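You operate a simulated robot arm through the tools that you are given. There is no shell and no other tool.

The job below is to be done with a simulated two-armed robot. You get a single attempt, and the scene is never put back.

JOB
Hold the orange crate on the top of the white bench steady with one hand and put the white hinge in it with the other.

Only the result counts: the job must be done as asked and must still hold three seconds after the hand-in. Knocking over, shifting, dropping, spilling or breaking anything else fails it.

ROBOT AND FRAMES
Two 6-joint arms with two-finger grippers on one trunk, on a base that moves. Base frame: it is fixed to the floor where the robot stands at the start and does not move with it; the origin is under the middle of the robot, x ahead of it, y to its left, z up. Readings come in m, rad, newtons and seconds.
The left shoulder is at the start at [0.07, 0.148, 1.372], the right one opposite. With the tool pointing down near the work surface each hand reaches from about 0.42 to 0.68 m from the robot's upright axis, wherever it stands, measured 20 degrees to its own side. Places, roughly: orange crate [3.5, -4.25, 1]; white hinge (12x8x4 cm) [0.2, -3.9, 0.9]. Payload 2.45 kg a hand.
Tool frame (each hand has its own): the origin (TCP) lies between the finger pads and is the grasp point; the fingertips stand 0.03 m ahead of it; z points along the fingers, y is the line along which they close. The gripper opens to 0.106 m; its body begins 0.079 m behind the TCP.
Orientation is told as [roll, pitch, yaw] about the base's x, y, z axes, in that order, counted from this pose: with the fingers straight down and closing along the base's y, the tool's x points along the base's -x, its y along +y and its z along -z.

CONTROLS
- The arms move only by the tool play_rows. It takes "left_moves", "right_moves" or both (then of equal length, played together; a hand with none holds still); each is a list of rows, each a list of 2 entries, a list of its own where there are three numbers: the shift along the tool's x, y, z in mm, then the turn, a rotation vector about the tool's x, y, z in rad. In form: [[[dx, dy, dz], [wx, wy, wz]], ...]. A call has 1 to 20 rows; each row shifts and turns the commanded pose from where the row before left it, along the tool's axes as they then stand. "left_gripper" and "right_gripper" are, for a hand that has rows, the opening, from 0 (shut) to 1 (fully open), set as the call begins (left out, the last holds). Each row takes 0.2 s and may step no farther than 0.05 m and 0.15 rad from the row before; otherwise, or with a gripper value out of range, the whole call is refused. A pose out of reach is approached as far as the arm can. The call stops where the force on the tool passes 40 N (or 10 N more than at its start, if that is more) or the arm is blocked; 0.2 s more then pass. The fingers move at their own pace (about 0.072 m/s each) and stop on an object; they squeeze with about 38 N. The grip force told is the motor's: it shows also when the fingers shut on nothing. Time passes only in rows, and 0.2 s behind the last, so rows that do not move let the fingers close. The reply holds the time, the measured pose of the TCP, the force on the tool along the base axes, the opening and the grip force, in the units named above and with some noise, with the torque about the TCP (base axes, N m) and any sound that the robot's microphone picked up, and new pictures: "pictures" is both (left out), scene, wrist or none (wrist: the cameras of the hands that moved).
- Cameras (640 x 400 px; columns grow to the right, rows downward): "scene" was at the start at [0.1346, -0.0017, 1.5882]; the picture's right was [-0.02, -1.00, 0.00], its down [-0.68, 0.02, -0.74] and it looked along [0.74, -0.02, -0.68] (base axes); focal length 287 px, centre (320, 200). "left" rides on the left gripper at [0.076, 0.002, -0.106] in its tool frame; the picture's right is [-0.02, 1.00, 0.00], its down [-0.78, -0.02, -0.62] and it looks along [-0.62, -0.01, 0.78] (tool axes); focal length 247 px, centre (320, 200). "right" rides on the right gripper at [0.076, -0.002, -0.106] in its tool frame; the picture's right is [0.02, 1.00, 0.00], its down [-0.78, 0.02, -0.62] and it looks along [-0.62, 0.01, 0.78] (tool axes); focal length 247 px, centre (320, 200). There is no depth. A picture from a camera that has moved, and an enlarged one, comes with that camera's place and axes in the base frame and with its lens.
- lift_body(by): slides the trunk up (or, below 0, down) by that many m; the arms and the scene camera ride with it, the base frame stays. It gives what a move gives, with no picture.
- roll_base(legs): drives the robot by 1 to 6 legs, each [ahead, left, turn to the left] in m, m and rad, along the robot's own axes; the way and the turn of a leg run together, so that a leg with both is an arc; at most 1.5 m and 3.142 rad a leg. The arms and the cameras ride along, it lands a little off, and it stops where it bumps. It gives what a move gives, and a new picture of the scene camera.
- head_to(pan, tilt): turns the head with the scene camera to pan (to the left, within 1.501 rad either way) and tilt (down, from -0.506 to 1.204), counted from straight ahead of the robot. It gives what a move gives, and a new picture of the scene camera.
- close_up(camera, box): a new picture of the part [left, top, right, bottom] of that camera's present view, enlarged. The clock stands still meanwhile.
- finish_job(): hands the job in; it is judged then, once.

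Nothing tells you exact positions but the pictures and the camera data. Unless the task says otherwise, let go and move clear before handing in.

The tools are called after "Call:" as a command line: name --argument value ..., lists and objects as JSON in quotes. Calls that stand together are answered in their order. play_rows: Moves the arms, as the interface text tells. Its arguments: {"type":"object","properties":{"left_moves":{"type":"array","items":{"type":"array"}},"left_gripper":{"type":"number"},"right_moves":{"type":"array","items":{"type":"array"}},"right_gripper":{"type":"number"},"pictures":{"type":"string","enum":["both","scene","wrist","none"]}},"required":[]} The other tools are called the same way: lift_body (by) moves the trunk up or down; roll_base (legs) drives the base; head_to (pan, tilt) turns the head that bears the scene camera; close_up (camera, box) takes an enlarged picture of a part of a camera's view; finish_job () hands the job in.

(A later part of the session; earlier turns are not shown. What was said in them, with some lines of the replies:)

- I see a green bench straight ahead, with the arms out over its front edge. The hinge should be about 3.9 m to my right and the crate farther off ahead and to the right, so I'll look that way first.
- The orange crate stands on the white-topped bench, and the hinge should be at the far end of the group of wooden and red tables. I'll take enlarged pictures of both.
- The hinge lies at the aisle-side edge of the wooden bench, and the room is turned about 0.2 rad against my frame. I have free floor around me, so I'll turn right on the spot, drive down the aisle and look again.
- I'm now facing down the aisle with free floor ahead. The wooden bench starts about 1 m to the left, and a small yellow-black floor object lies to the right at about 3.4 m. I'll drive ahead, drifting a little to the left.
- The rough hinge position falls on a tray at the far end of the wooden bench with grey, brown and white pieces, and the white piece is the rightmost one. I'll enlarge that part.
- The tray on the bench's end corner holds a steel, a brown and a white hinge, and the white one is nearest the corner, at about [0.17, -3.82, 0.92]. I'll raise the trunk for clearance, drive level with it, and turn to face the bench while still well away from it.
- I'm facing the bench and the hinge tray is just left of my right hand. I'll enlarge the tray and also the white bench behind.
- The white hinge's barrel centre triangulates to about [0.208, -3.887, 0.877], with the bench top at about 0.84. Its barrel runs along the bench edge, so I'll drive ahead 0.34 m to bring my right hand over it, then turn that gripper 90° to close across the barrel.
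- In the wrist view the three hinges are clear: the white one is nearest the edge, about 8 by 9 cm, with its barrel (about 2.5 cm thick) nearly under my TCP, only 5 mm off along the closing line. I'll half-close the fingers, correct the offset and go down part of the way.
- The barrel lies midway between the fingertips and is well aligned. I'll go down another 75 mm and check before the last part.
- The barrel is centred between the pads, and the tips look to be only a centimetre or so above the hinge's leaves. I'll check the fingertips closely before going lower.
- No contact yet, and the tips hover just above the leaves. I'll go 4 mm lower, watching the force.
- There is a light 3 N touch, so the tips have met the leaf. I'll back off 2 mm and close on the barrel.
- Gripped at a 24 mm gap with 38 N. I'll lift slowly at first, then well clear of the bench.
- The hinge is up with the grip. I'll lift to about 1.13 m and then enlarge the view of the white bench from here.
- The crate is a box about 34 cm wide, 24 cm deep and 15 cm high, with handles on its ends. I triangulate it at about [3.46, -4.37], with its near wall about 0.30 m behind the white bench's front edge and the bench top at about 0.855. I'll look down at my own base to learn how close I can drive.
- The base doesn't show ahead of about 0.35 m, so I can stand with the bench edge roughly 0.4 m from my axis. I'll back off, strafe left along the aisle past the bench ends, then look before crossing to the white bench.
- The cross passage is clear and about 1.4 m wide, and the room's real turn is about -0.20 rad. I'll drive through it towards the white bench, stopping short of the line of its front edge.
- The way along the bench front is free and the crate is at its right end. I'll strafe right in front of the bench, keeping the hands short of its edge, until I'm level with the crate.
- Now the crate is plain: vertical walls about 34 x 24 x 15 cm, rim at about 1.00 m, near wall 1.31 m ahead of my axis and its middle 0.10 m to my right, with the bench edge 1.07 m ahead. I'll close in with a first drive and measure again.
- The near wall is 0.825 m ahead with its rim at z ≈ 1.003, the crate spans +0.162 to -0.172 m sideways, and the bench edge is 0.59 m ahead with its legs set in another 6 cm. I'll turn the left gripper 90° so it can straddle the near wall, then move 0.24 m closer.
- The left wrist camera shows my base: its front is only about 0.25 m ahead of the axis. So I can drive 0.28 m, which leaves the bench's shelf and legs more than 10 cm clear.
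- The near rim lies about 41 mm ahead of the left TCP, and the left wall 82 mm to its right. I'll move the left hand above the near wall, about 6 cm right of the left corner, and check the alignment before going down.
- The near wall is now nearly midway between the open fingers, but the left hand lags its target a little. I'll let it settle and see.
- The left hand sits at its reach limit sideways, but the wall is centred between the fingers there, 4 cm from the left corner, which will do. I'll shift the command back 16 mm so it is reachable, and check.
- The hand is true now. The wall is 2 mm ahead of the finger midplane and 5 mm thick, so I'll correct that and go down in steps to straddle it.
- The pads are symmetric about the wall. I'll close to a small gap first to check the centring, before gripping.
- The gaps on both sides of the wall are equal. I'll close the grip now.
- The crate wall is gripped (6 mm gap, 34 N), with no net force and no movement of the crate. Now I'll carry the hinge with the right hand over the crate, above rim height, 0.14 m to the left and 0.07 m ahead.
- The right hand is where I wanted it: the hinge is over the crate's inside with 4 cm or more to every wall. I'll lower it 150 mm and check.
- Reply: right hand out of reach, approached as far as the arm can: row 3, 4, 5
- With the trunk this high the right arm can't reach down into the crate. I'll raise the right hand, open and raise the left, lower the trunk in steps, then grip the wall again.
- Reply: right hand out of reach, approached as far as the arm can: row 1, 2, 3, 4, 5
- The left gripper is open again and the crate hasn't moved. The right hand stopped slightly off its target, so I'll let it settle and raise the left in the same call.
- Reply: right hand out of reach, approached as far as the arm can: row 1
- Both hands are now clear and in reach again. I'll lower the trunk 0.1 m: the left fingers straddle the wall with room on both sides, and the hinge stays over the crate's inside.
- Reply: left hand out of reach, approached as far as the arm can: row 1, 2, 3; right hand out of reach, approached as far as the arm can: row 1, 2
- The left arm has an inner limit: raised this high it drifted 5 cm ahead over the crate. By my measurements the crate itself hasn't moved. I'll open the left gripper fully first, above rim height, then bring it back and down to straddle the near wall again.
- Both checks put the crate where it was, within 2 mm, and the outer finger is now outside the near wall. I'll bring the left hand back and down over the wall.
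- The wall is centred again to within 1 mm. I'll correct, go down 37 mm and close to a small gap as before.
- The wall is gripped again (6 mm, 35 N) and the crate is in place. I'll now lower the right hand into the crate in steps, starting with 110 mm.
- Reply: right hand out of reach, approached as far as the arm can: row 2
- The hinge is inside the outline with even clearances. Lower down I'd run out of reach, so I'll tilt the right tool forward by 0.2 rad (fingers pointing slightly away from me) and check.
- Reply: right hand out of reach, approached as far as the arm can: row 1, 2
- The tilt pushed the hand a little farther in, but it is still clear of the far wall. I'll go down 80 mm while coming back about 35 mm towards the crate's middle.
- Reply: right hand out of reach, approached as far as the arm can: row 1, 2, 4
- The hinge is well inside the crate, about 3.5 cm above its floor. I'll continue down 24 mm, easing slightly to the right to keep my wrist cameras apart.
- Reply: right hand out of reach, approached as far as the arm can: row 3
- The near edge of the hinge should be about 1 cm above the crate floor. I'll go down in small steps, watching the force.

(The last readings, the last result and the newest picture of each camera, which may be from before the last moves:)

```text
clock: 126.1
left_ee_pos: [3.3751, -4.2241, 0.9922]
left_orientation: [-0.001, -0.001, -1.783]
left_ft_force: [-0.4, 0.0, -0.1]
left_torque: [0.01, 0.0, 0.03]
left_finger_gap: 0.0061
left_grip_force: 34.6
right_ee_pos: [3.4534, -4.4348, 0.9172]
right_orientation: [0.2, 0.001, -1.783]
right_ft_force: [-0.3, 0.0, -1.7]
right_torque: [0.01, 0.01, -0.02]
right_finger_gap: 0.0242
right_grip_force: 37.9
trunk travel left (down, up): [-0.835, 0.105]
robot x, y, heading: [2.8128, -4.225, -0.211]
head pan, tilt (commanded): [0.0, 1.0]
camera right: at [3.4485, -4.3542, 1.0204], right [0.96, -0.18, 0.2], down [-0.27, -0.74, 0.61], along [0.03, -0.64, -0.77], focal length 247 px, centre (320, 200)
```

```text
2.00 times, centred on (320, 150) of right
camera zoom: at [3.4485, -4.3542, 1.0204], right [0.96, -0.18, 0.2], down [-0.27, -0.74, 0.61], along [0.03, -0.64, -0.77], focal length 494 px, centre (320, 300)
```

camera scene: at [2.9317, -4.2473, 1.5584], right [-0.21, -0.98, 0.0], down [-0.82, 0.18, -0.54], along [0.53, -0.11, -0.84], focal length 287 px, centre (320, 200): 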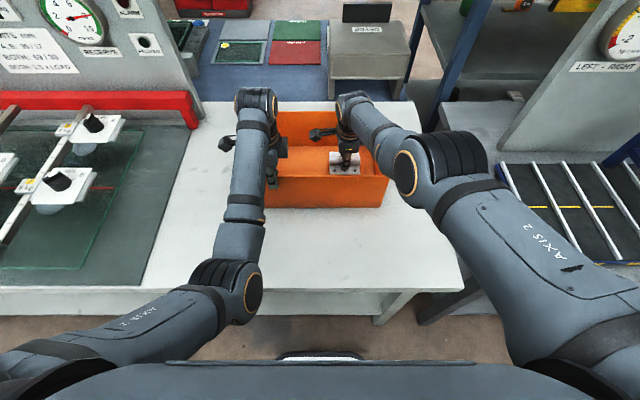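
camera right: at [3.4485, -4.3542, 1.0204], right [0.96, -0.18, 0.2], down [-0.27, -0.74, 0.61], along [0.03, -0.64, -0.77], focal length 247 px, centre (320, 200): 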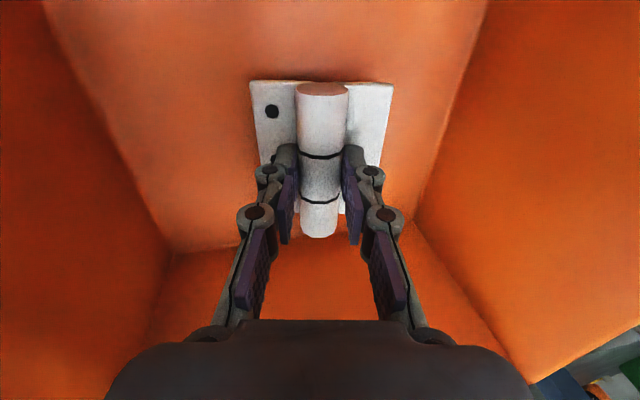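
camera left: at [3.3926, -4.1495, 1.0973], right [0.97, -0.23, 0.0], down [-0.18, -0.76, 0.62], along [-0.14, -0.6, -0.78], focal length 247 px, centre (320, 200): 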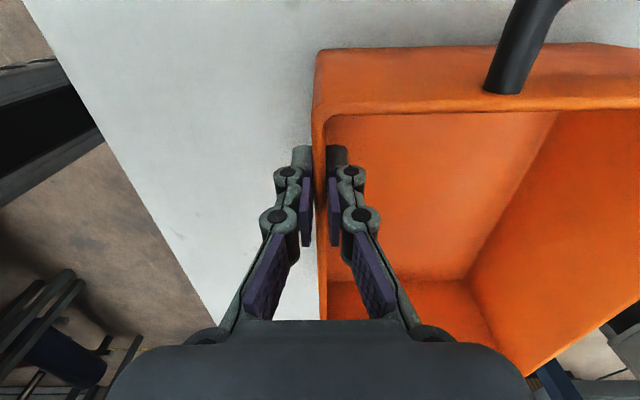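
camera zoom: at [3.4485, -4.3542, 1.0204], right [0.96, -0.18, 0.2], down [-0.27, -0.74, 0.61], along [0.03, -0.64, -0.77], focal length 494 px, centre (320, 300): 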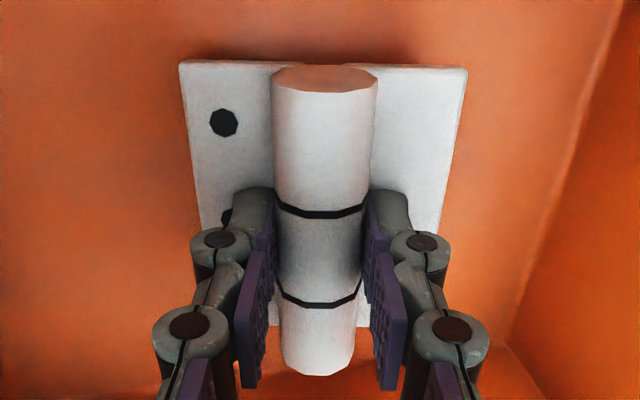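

Call:
play_rows --right_moves '[[[0, -0.6, 2.9], [0, 0, 0]], [[0, -0.6, 2.9], [0, 0, 0]], [[0, 0, 0], [0, 0, 0]]]' --right_gripper 0.0 --pictures "none"

Call:
close_up --camera "scene" --box '[300, 130, 380, 180]'

```text
clock: 126.9
left_ee_pos: [3.376, -4.2235, 0.9919]
left_orientation: [0.001, 0.0, -1.781]
left_ft_force: [-0.3, -0.1, 1.2]
left_torque: [0.06, 0.04, 0.04]
left_finger_gap: 0.0061
left_grip_force: 34.2
right_ee_pos: [3.4525, -4.4351, 0.9114]
right_orientation: [0.199, -0.001, -1.782]
right_ft_force: [0.5, 0.2, -1.2]
right_torque: [-0.03, -0.01, 0.01]
right_finger_gap: 0.0244
right_grip_force: 37.5
trunk travel left (down, up): [-0.835, 0.105]
robot x, y, heading: [2.8098, -4.2276, -0.209]
head pan, tilt (commanded): [0.0, 1.0]
```

```text
8.00 times, centred on (340, 155) of scene
camera zoom: at [2.9317, -4.2474, 1.5584], right [-0.21, -0.98, 0.0], down [-0.82, 0.18, -0.54], along [0.53, -0.11, -0.84], focal length 2296 px, centre (160, 560)
```

zoom: 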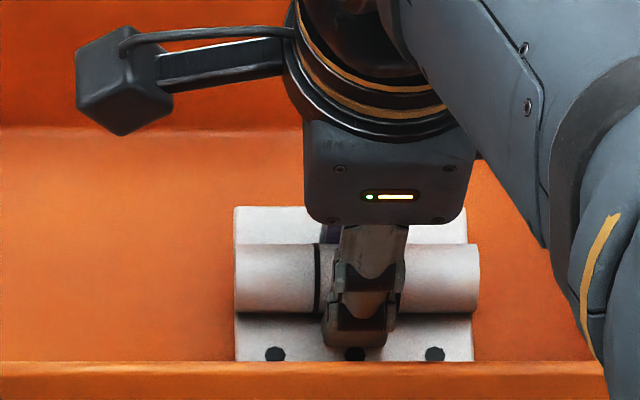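

Call:
play_rows --right_moves '[[[0, -0.6, 2.5], [0, 0, 0]], [[0, -0.6, 2.5], [0, 0, 0]], [[0, 0, 0], [0, 0, 0]]]' --right_gripper 0.0 --pictures "none"

```text
clock: 127.7
left_ee_pos: [3.3766, -4.2231, 0.9904]
left_orientation: [0.0, 0.0, -1.78]
left_ft_force: [0.2, 0.8, 0.0]
left_torque: [0.0, 0.02, 0.02]
left_finger_gap: 0.0059
left_grip_force: 33.6
right_ee_pos: [3.4517, -4.4317, 0.9057]
right_orientation: [0.199, 0.0, -1.782]
right_ft_force: [-0.7, 0.1, -1.1]
right_torque: [0.02, -0.04, 0.02]
right_finger_gap: 0.0244
right_grip_force: 37.7
trunk travel left (down, up): [-0.835, 0.105]
robot x, y, heading: [2.8136, -4.2222, -0.215]
head pan, tilt (commanded): [0.0, 1.0]
```

Call:
play_rows --right_moves '[[[0, -0.6, 2.5], [0, 0, 0]], [[0, -0.6, 2.5], [0, 0, 0]], [[0, 0, 0], [0, 0, 0]]]' --right_gripper 0.0 --pictures "none"

Call:
close_up --camera "right" --box '[160, 50, 480, 250]'

```text
clock: 128.5
left_ee_pos: [3.3759, -4.2235, 0.9908]
left_orientation: [0.001, 0.0, -1.78]
left_ft_force: [-0.2, 0.7, 0.4]
left_torque: [0.0, -0.03, 0.04]
left_finger_gap: 0.006
left_grip_force: 34.2
right_ee_pos: [3.449, -4.4361, 0.9022]
right_orientation: [0.2, -0.001, -1.781]
right_ft_force: [1.2, -0.6, -1.9]
right_torque: [-0.03, -0.01, -0.03]
right_finger_gap: 0.0245
right_grip_force: 37.8
right hand out of reach, approached as far as the arm can: row 1
trunk travel left (down, up): [-0.835, 0.105]
robot x, y, heading: [2.8173, -4.2226, -0.212]
head pan, tilt (commanded): [0.0, 1.0]
```

```text
2.00 times, centred on (320, 150) of right
camera zoom: at [3.4444, -4.3551, 1.0061], right [0.96, -0.18, 0.2], down [-0.27, -0.74, 0.61], along [0.03, -0.64, -0.77], focal length 494 px, centre (320, 300)
```

zoom: 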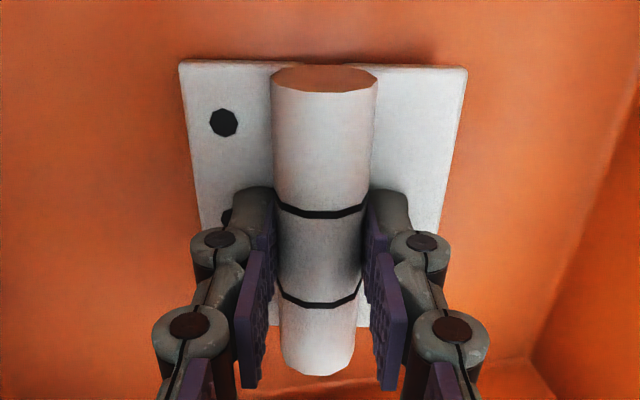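

Call:
play_rows --right_moves '[[[0, -3.5, 2.3], [0, 0, 0]], [[0, -3.5, 2.3], [0, 0, 0]], [[0, 0, 0], [0, 0, 0]]]' --right_gripper 0.0 --pictures "none"

Call:
close_up --camera "scene" --box '[300, 130, 380, 180]'

```text
clock: 129.3
left_ee_pos: [3.3755, -4.2219, 0.9924]
left_orientation: [0.0, -0.001, -1.782]
left_ft_force: [-1.6, 0.1, -4.0]
left_torque: [0.14, 0.03, 0.12]
left_finger_gap: 0.0061
left_grip_force: 34.5
right_ee_pos: [3.4466, -4.4339, 0.9002]
right_orientation: [0.206, 0.0, -1.782]
right_ft_force: [7.9, -4.5, 28.2]
right_torque: [0.1, 0.45, 0.0]
right_finger_gap: 0.0241
right_grip_force: 38.3
trunk travel left (down, up): [-0.835, 0.105]
robot x, y, heading: [2.8138, -4.2237, -0.212]
head pan, tilt (commanded): [0.0, 1.0]
```

```text
8.00 times, centred on (340, 155) of scene
camera zoom: at [2.9303, -4.2468, 1.5588], right [-0.21, -0.98, 0.0], down [-0.82, 0.18, -0.54], along [0.53, -0.11, -0.84], focal length 2296 px, centre (160, 560)
```

zoom: 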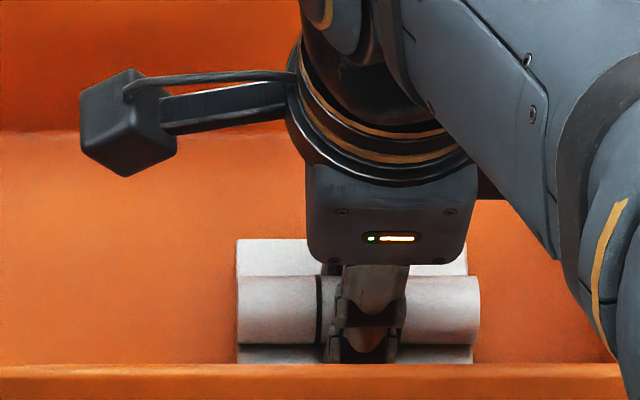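

The hinge's near edge has touched the crate floor (28 N). I'll back off 3 mm to ease the force, then open the fingers.

Call:
play_rows --right_moves '[[[0, 0.5, -1.5], [0, 0, 0]], [[0, 0.3, -1.5], [0, 0, 0]], [[0, 0, 0], [0, 0, 0]]]' --right_gripper 0.0 --pictures "none"

```text
clock: 130.1
left_ee_pos: [3.3752, -4.2235, 0.9923]
left_orientation: [-0.001, -0.001, -1.782]
left_ft_force: [-1.9, -0.6, -5.9]
left_torque: [0.31, 0.04, 0.02]
left_finger_gap: 0.0059
left_grip_force: 34.6
right_ee_pos: [3.4453, -4.4333, 0.8992]
right_orientation: [0.199, -0.002, -1.782]
right_ft_force: [6.9, -1.0, 21.6]
right_torque: [0.32, 0.4, -0.05]
right_finger_gap: 0.0246
right_grip_force: 38.1
trunk travel left (down, up): [-0.835, 0.105]
robot x, y, heading: [2.8134, -4.2272, -0.21]
head pan, tilt (commanded): [0.0, 1.0]
```

Call:
play_rows --right_moves '[[[0, 0.4, -1.5], [0, 0, 0]], [[0, 0.4, -1.5], [0, 0, 0]], [[0, 0, 0], [0, 0, 0]]]' --right_gripper 0.0 --pictures "wrist"

```text
clock: 130.9
left_ee_pos: [3.3751, -4.2221, 0.9928]
left_orientation: [0.002, -0.001, -1.78]
left_ft_force: [-1.8, 0.6, -1.1]
left_torque: [0.33, 0.0, -0.1]
left_finger_gap: 0.0062
left_grip_force: 34.1
right_ee_pos: [3.445, -4.434, 0.8991]
right_orientation: [0.195, -0.001, -1.782]
right_ft_force: [0.5, 2.1, 7.9]
right_torque: [0.28, 0.22, -0.04]
right_finger_gap: 0.0243
right_grip_force: 38.0
trunk travel left (down, up): [-0.835, 0.105]
robot x, y, heading: [2.8115, -4.2206, -0.206]
head pan, tilt (commanded): [0.0, 1.0]
camera right: at [3.4404, -4.353, 1.0038], right [0.96, -0.18, 0.19], down [-0.26, -0.74, 0.61], along [0.03, -0.64, -0.77], focal length 247 px, centre (320, 200)
```

right: 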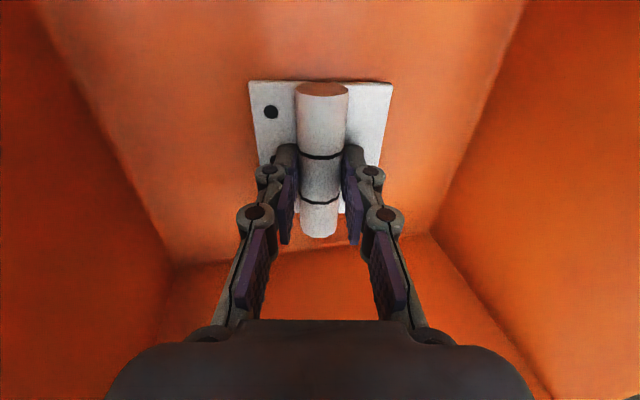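

Only a light contact (8 N) is left, so I'll let go of the hinge now with the hand still.

Call:
play_rows --right_moves '[[[0, 0, 0], [0, 0, 0]], [[0, 0, 0], [0, 0, 0]], [[0, 0, 0], [0, 0, 0]]]' --right_gripper 0.45 --pictures "both"

Call:
close_up --camera "right" --box '[160, 50, 480, 250]'

```text
clock: 131.7
left_ee_pos: [3.3767, -4.2231, 0.992]
left_orientation: [0.0, -0.001, -1.782]
left_ft_force: [0.2, 0.4, 0.3]
left_torque: [-0.3, 0.06, -0.07]
left_finger_gap: 0.0058
left_grip_force: 34.0
right_ee_pos: [3.4473, -4.4338, 0.9005]
right_orientation: [0.195, 0.002, -1.783]
right_ft_force: [0.9, -0.1, -0.3]
right_torque: [0.02, 0.02, -0.01]
right_finger_gap: 0.0478
right_grip_force: 0.0
trunk travel left (down, up): [-0.835, 0.105]
robot x, y, heading: [2.812, -4.2238, -0.21]
head pan, tilt (commanded): [0.0, 1.0]
camera scene: at [2.9322, -4.2474, 1.5584], right [-0.21, -0.98, 0.0], down [-0.82, 0.18, -0.54], along [0.53, -0.11, -0.84], focal length 287 px, centre (320, 200)
camera right: at [3.442, -4.3543, 1.0045], right [0.96, -0.18, 0.2], down [-0.27, -0.74, 0.61], along [0.03, -0.64, -0.77], focal length 247 px, centre (320, 200)
```

scene: 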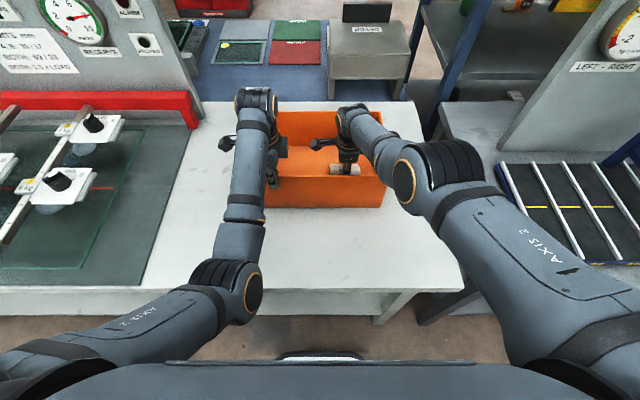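
right: 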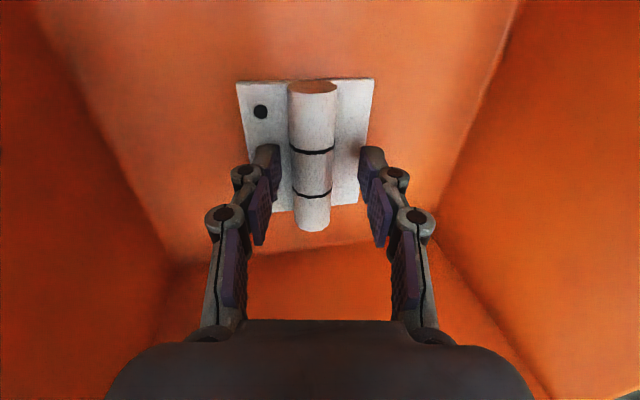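

```text
2.00 times, centred on (320, 150) of right
camera zoom: at [3.442, -4.3543, 1.0045], right [0.96, -0.18, 0.2], down [-0.27, -0.74, 0.61], along [0.03, -0.64, -0.77], focal length 494 px, centre (320, 300)
```

zoom: 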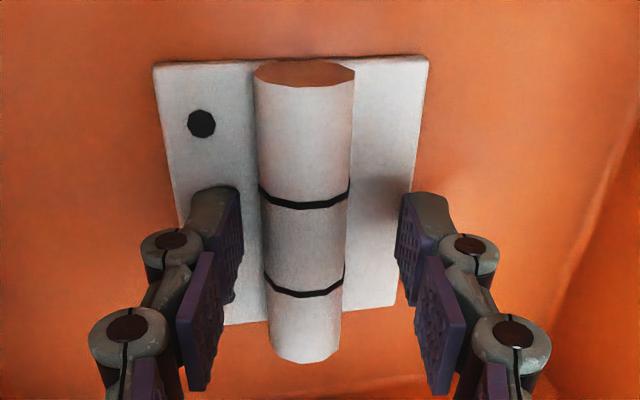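

The hinge is free and lies flat on the crate floor. I'll pull the right hand straight back along its fingers, clear of the barrel, while the left still holds the crate.

Call:
play_rows --right_moves '[[[0, 0, -8], [0, 0, 0]], [[0, 0, -12], [0, 0, 0]], [[0, 0, -15], [0, 0, 0]], [[0, 0, -15], [0, 0, 0]], [[0, 0, 0], [0, 0, 0]]]' --right_gripper 0.45 --pictures "both"

```text
clock: 132.9
left_ee_pos: [3.3754, -4.2241, 0.9915]
left_orientation: [0.001, -0.001, -1.78]
left_ft_force: [2.0, -1.7, 0.1]
left_torque: [-0.37, 0.03, -0.06]
left_finger_gap: 0.006
left_grip_force: 34.3
right_ee_pos: [3.4638, -4.4315, 0.9406]
right_orientation: [0.2, 0.0, -1.783]
right_ft_force: [0.3, -1.1, -0.1]
right_torque: [0.03, -0.02, 0.03]
right_finger_gap: 0.0477
right_grip_force: 0.0
right hand out of reach, approached as far as the arm can: row 1, 2, 3, 4
trunk travel left (down, up): [-0.835, 0.105]
robot x, y, heading: [2.8125, -4.2217, -0.211]
head pan, tilt (commanded): [0.0, 1.0]
camera scene: at [2.932, -4.2477, 1.5584], right [-0.21, -0.98, 0.0], down [-0.82, 0.18, -0.54], along [0.53, -0.11, -0.84], focal length 287 px, centre (320, 200)
camera right: at [3.4577, -4.3508, 1.0445], right [0.96, -0.18, 0.2], down [-0.27, -0.74, 0.61], along [0.03, -0.64, -0.77], focal length 247 px, centre (320, 200)
```

scene: 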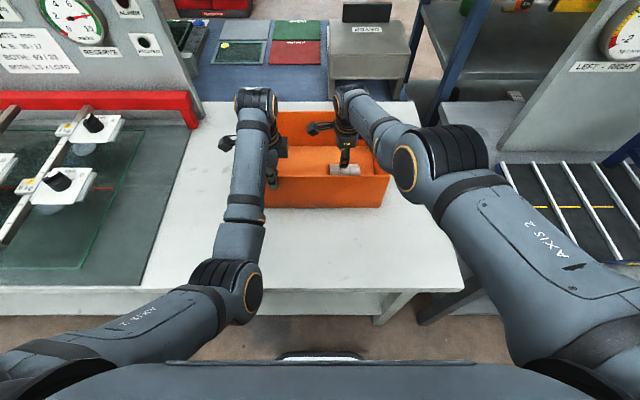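
right: 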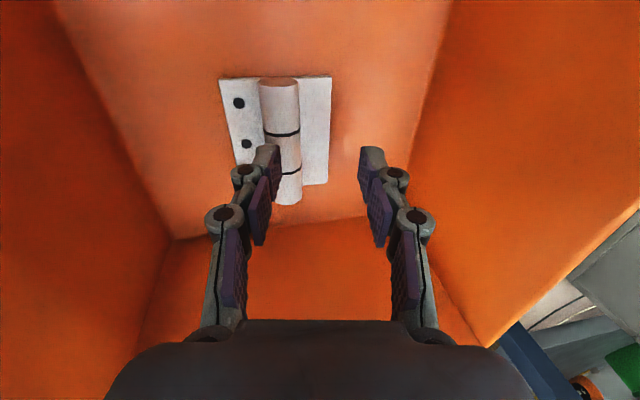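

The hinge lies flat in the crate and the right hand is just above it. I'll raise the right hand some more before releasing the crate.

Call:
play_rows --right_moves '[[[0, 3, -14.7], [0, 0, 0]], [[0, 3, -14.7], [0, 0, 0]], [[0, 3, -14.7], [0, 0, 0]], [[0, 0, 0], [0, 0, 0]]]' --right_gripper 0.45 --pictures "both"

Call:
close_up --camera "scene" --box '[200, 40, 440, 190]'

```text
clock: 133.9
left_ee_pos: [3.376, -4.2231, 0.9917]
left_orientation: [-0.001, 0.002, -1.781]
left_ft_force: [1.9, -1.1, -0.1]
left_torque: [-0.18, -0.01, -0.04]
left_finger_gap: 0.0063
left_grip_force: 33.7
right_ee_pos: [3.476, -4.4301, 0.9814]
right_orientation: [0.196, 0.001, -1.782]
right_ft_force: [-0.3, 0.4, 1.5]
right_torque: [0.0, -0.01, 0.01]
right_finger_gap: 0.0476
right_grip_force: 0.0
right hand out of reach, approached as far as the arm can: row 1, 2, 3
trunk travel left (down, up): [-0.835, 0.105]
robot x, y, heading: [2.8097, -4.2253, -0.215]
head pan, tilt (commanded): [0.0, 1.0]
camera scene: at [2.9319, -4.2478, 1.5584], right [-0.21, -0.98, 0.0], down [-0.82, 0.18, -0.54], along [0.53, -0.11, -0.84], focal length 287 px, centre (320, 200)
camera right: at [3.4706, -4.3504, 1.0857], right [0.96, -0.18, 0.2], down [-0.27, -0.74, 0.61], along [0.03, -0.64, -0.77], focal length 247 px, centre (320, 200)
```

scene: 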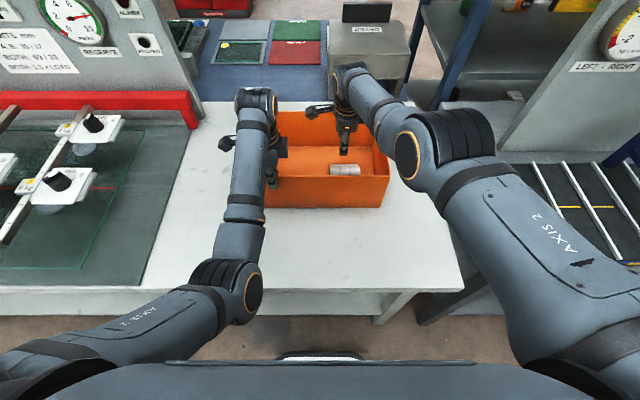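
right: 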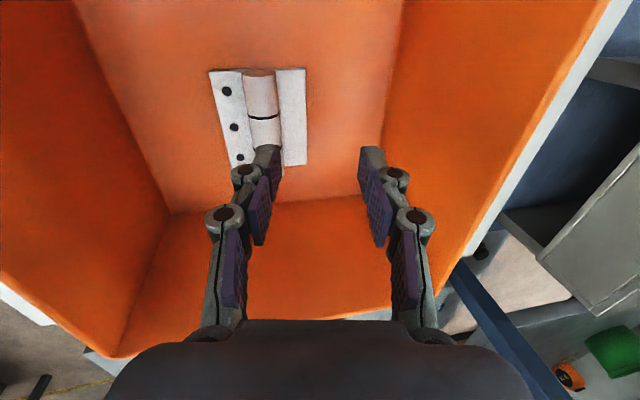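

```text
2.67 times, centred on (320, 115) of scene
camera zoom: at [2.9319, -4.2478, 1.5584], right [-0.21, -0.98, 0.0], down [-0.82, 0.18, -0.54], along [0.53, -0.11, -0.84], focal length 765 px, centre (320, 427)
```

zoom: 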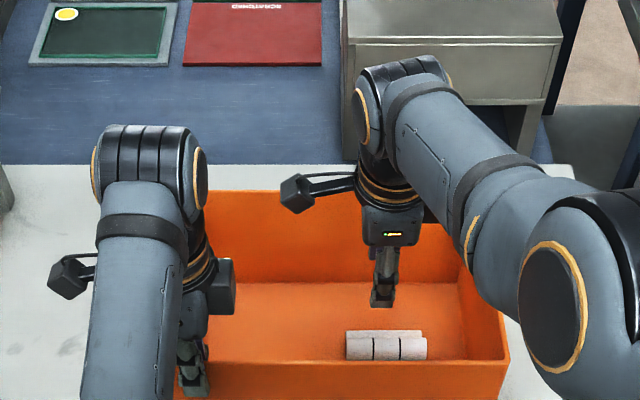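

The white hinge lies on the crate floor and the crate hasn't shifted. I'll open the left gripper, then raise the trunk so both hands rise straight up.

Call:
play_rows --left_moves '[[[0, 0, 0], [0, 0, 0]], [[0, 0, 0], [0, 0, 0]], [[0, 0, 0], [0, 0, 0]]]' --left_gripper 0.5 --pictures "wrist"

Call:
lift_body --by 0.1

Call:
close_up --camera "left" --box '[0, 0, 640, 400]'

Call:
close_up --camera "scene" --box '[200, 60, 440, 210]'

```text
clock: 134.7
left_ee_pos: [3.3764, -4.2217, 0.9918]
left_orientation: [-0.001, 0.001, -1.78]
left_ft_force: [0.0, 0.2, 0.2]
left_torque: [0.03, 0.0, 0.03]
left_finger_gap: 0.0529
left_grip_force: 0.0
right_ee_pos: [3.4747, -4.4307, 0.9803]
right_orientation: [0.197, 0.0, -1.781]
right_ft_force: [-0.6, 0.2, 0.1]
right_torque: [0.0, 0.02, -0.02]
right_finger_gap: 0.0476
right_grip_force: 0.1
trunk travel left (down, up): [-0.835, 0.105]
robot x, y, heading: [2.8116, -4.2244, -0.215]
head pan, tilt (commanded): [0.0, 1.0]
camera left: at [3.3921, -4.1494, 1.0975], right [0.97, -0.23, 0.0], down [-0.18, -0.76, 0.62], along [-0.14, -0.6, -0.78], focal length 247 px, centre (320, 200)
```

left: 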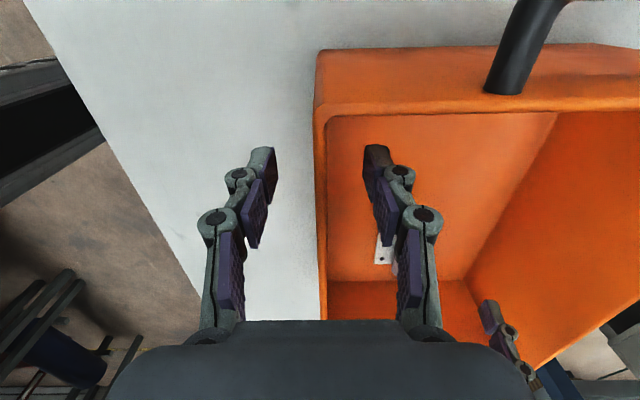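

```text
clock: 136.0
left_ee_pos: [3.3755, -4.2242, 1.0911]
left_orientation: [0.0, 0.001, -1.779]
left_ft_force: [-0.6, 1.1, 0.0]
left_torque: [0.01, 0.01, 0.02]
left_finger_gap: 0.0528
left_grip_force: 0.1
right_ee_pos: [3.4753, -4.4298, 1.0817]
right_orientation: [0.198, 0.0, -1.781]
right_ft_force: [-0.1, 0.4, 0.6]
right_torque: [0.03, -0.05, 0.01]
right_finger_gap: 0.0477
right_grip_force: 0.0
trunk travel left (down, up): [-0.935, 0.005]
robot x, y, heading: [2.8131, -4.2227, -0.207]
head pan, tilt (commanded): [0.0, 1.0]
```

```text
1.00 times, centred on (320, 200) of left (not enlarged: the box is as wide or as high as the picture)
camera zoom: at [3.3922, -4.1495, 1.1974], right [0.97, -0.23, 0.0], down [-0.18, -0.76, 0.62], along [-0.14, -0.6, -0.78], focal length 247 px, centre (320, 200)
```

zoom: 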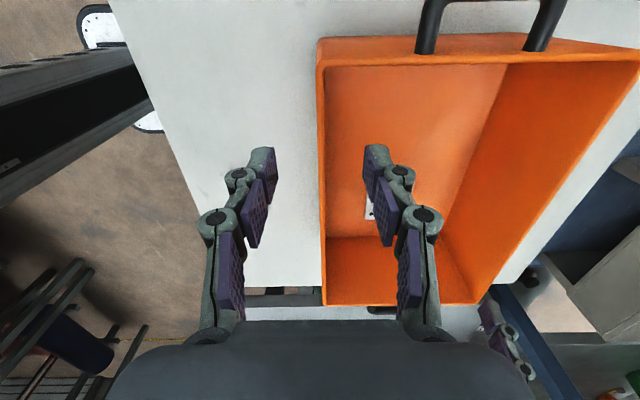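

```text
2.67 times, centred on (320, 135) of scene
camera zoom: at [2.9315, -4.2474, 1.6584], right [-0.21, -0.98, 0.0], down [-0.82, 0.18, -0.54], along [0.53, -0.11, -0.84], focal length 765 px, centre (320, 373)
```

zoom: 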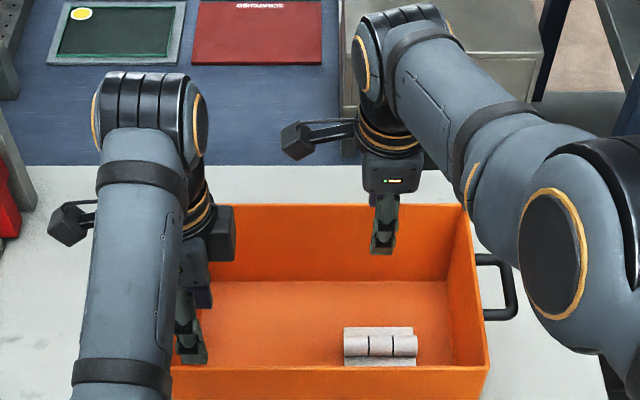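

Both hands are above the rim, the hinge lies in the crate and the crate is where it was. I'll roll the base back 0.35 m so the arms are clear, and take a last look.

Call:
roll_base --legs '[[-0.35, 0.0, 0.0]]'

Call:
head_to --pan 0.0 --tilt 0.85

Call:
close_up --camera "scene" --box '[240, 100, 400, 200]'

```text
clock: 138.3
left_ee_pos: [3.0383, -4.1484, 1.0906]
left_orientation: [-0.002, 0.001, -1.774]
left_ft_force: [0.8, -0.3, -0.5]
left_torque: [-0.01, 0.03, -0.03]
left_finger_gap: 0.0533
left_grip_force: 0.0
right_ee_pos: [3.1383, -4.3553, 1.0806]
right_orientation: [0.196, 0.002, -1.778]
right_ft_force: [0.6, 0.3, -1.1]
right_torque: [-0.02, 0.01, 0.01]
right_finger_gap: 0.0475
right_grip_force: 0.1
trunk travel left (down, up): [-0.935, 0.005]
robot x, y, heading: [2.4771, -4.1544, -0.207]
head pan, tilt (commanded): [0.0, 1.0]
camera scene: at [2.5945, -4.1755, 1.6582], right [-0.2, -0.98, 0.0], down [-0.82, 0.17, -0.54], along [0.53, -0.11, -0.84], focal length 287 px, centre (320, 200)
```

scene: 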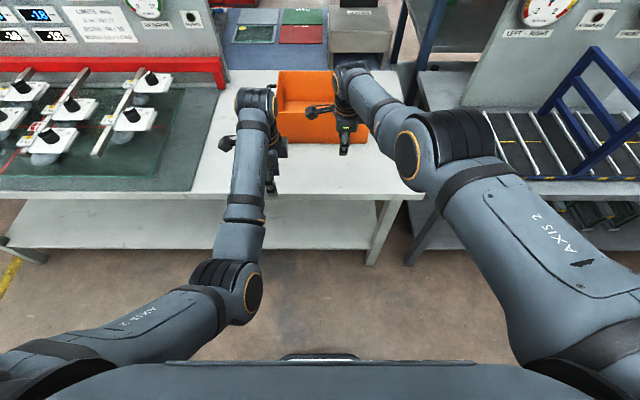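

```text
clock: 139.0
left_ee_pos: [3.0345, -4.1491, 1.0908]
left_orientation: [-0.002, 0.0, -1.775]
left_ft_force: [0.1, 0.4, 0.0]
left_torque: [0.01, 0.01, 0.03]
left_finger_gap: 0.0531
left_grip_force: 0.0
right_ee_pos: [3.1368, -4.355, 1.0818]
right_orientation: [0.198, -0.001, -1.776]
right_ft_force: [0.4, 0.3, -0.1]
right_torque: [0.01, -0.01, 0.0]
right_finger_gap: 0.0477
right_grip_force: 0.1
trunk travel left (down, up): [-0.935, 0.005]
robot x, y, heading: [2.4735, -4.1494, -0.201]
head pan, tilt (commanded): [0.0, 0.85]
camera scene: at [2.6001, -4.1767, 1.6695], right [-0.2, -0.98, 0.0], down [-0.74, 0.15, -0.66], along [0.65, -0.13, -0.75], focal length 287 px, centre (320, 200)
```

scene: 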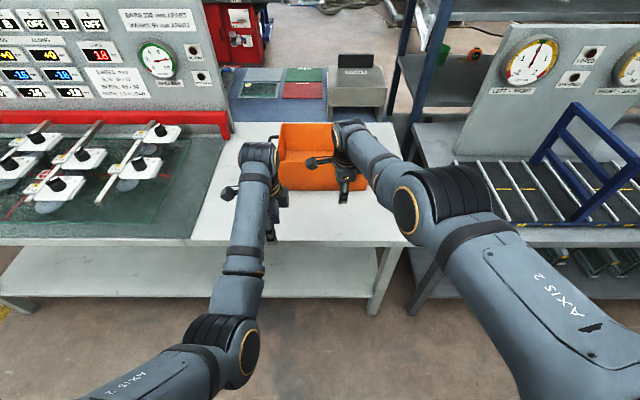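

```text
4.00 times, centred on (320, 150) of scene
camera zoom: at [2.6001, -4.1767, 1.6695], right [-0.2, -0.98, 0.0], down [-0.74, 0.15, -0.66], along [0.65, -0.13, -0.75], focal length 1148 px, centre (320, 400)
```

zoom: 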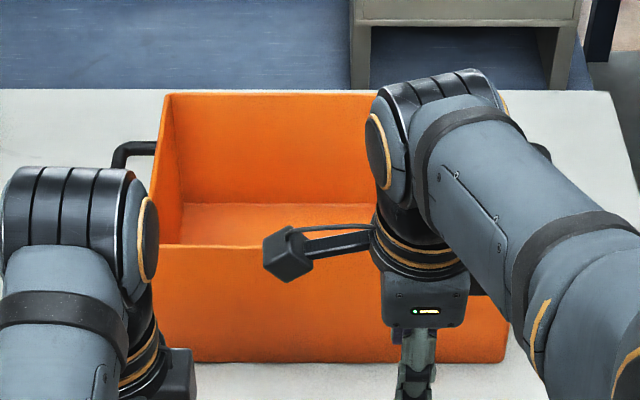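

The crate stands in its place with the white hinge lying on its floor, as seen just before I backed away. Both hands are empty and clear of the bench, so I'm handing in.

Call:
finish_job

```text
The job is handed in.
```

I put the white hinge in the orange crate on the white bench and handed the job in. The left hand gripped the crate's near wall while the right hand set the hinge on the crate floor and let go.

- **Crate:** in my pictures it stayed in the same place, to within about 2 mm. Partway through I had to let go of it once, with the hinge still in the right hand, to lower the trunk for reach. I gripped it again before the hinge went in.
- **Hinge:** lying flat on the crate floor when I last saw it, just before backing away. After that, an arm blocked that part of the view.
- **Everything else:** I felt no bump and saw nothing else move. Both hands were empty and clear of the crate at hand-in.
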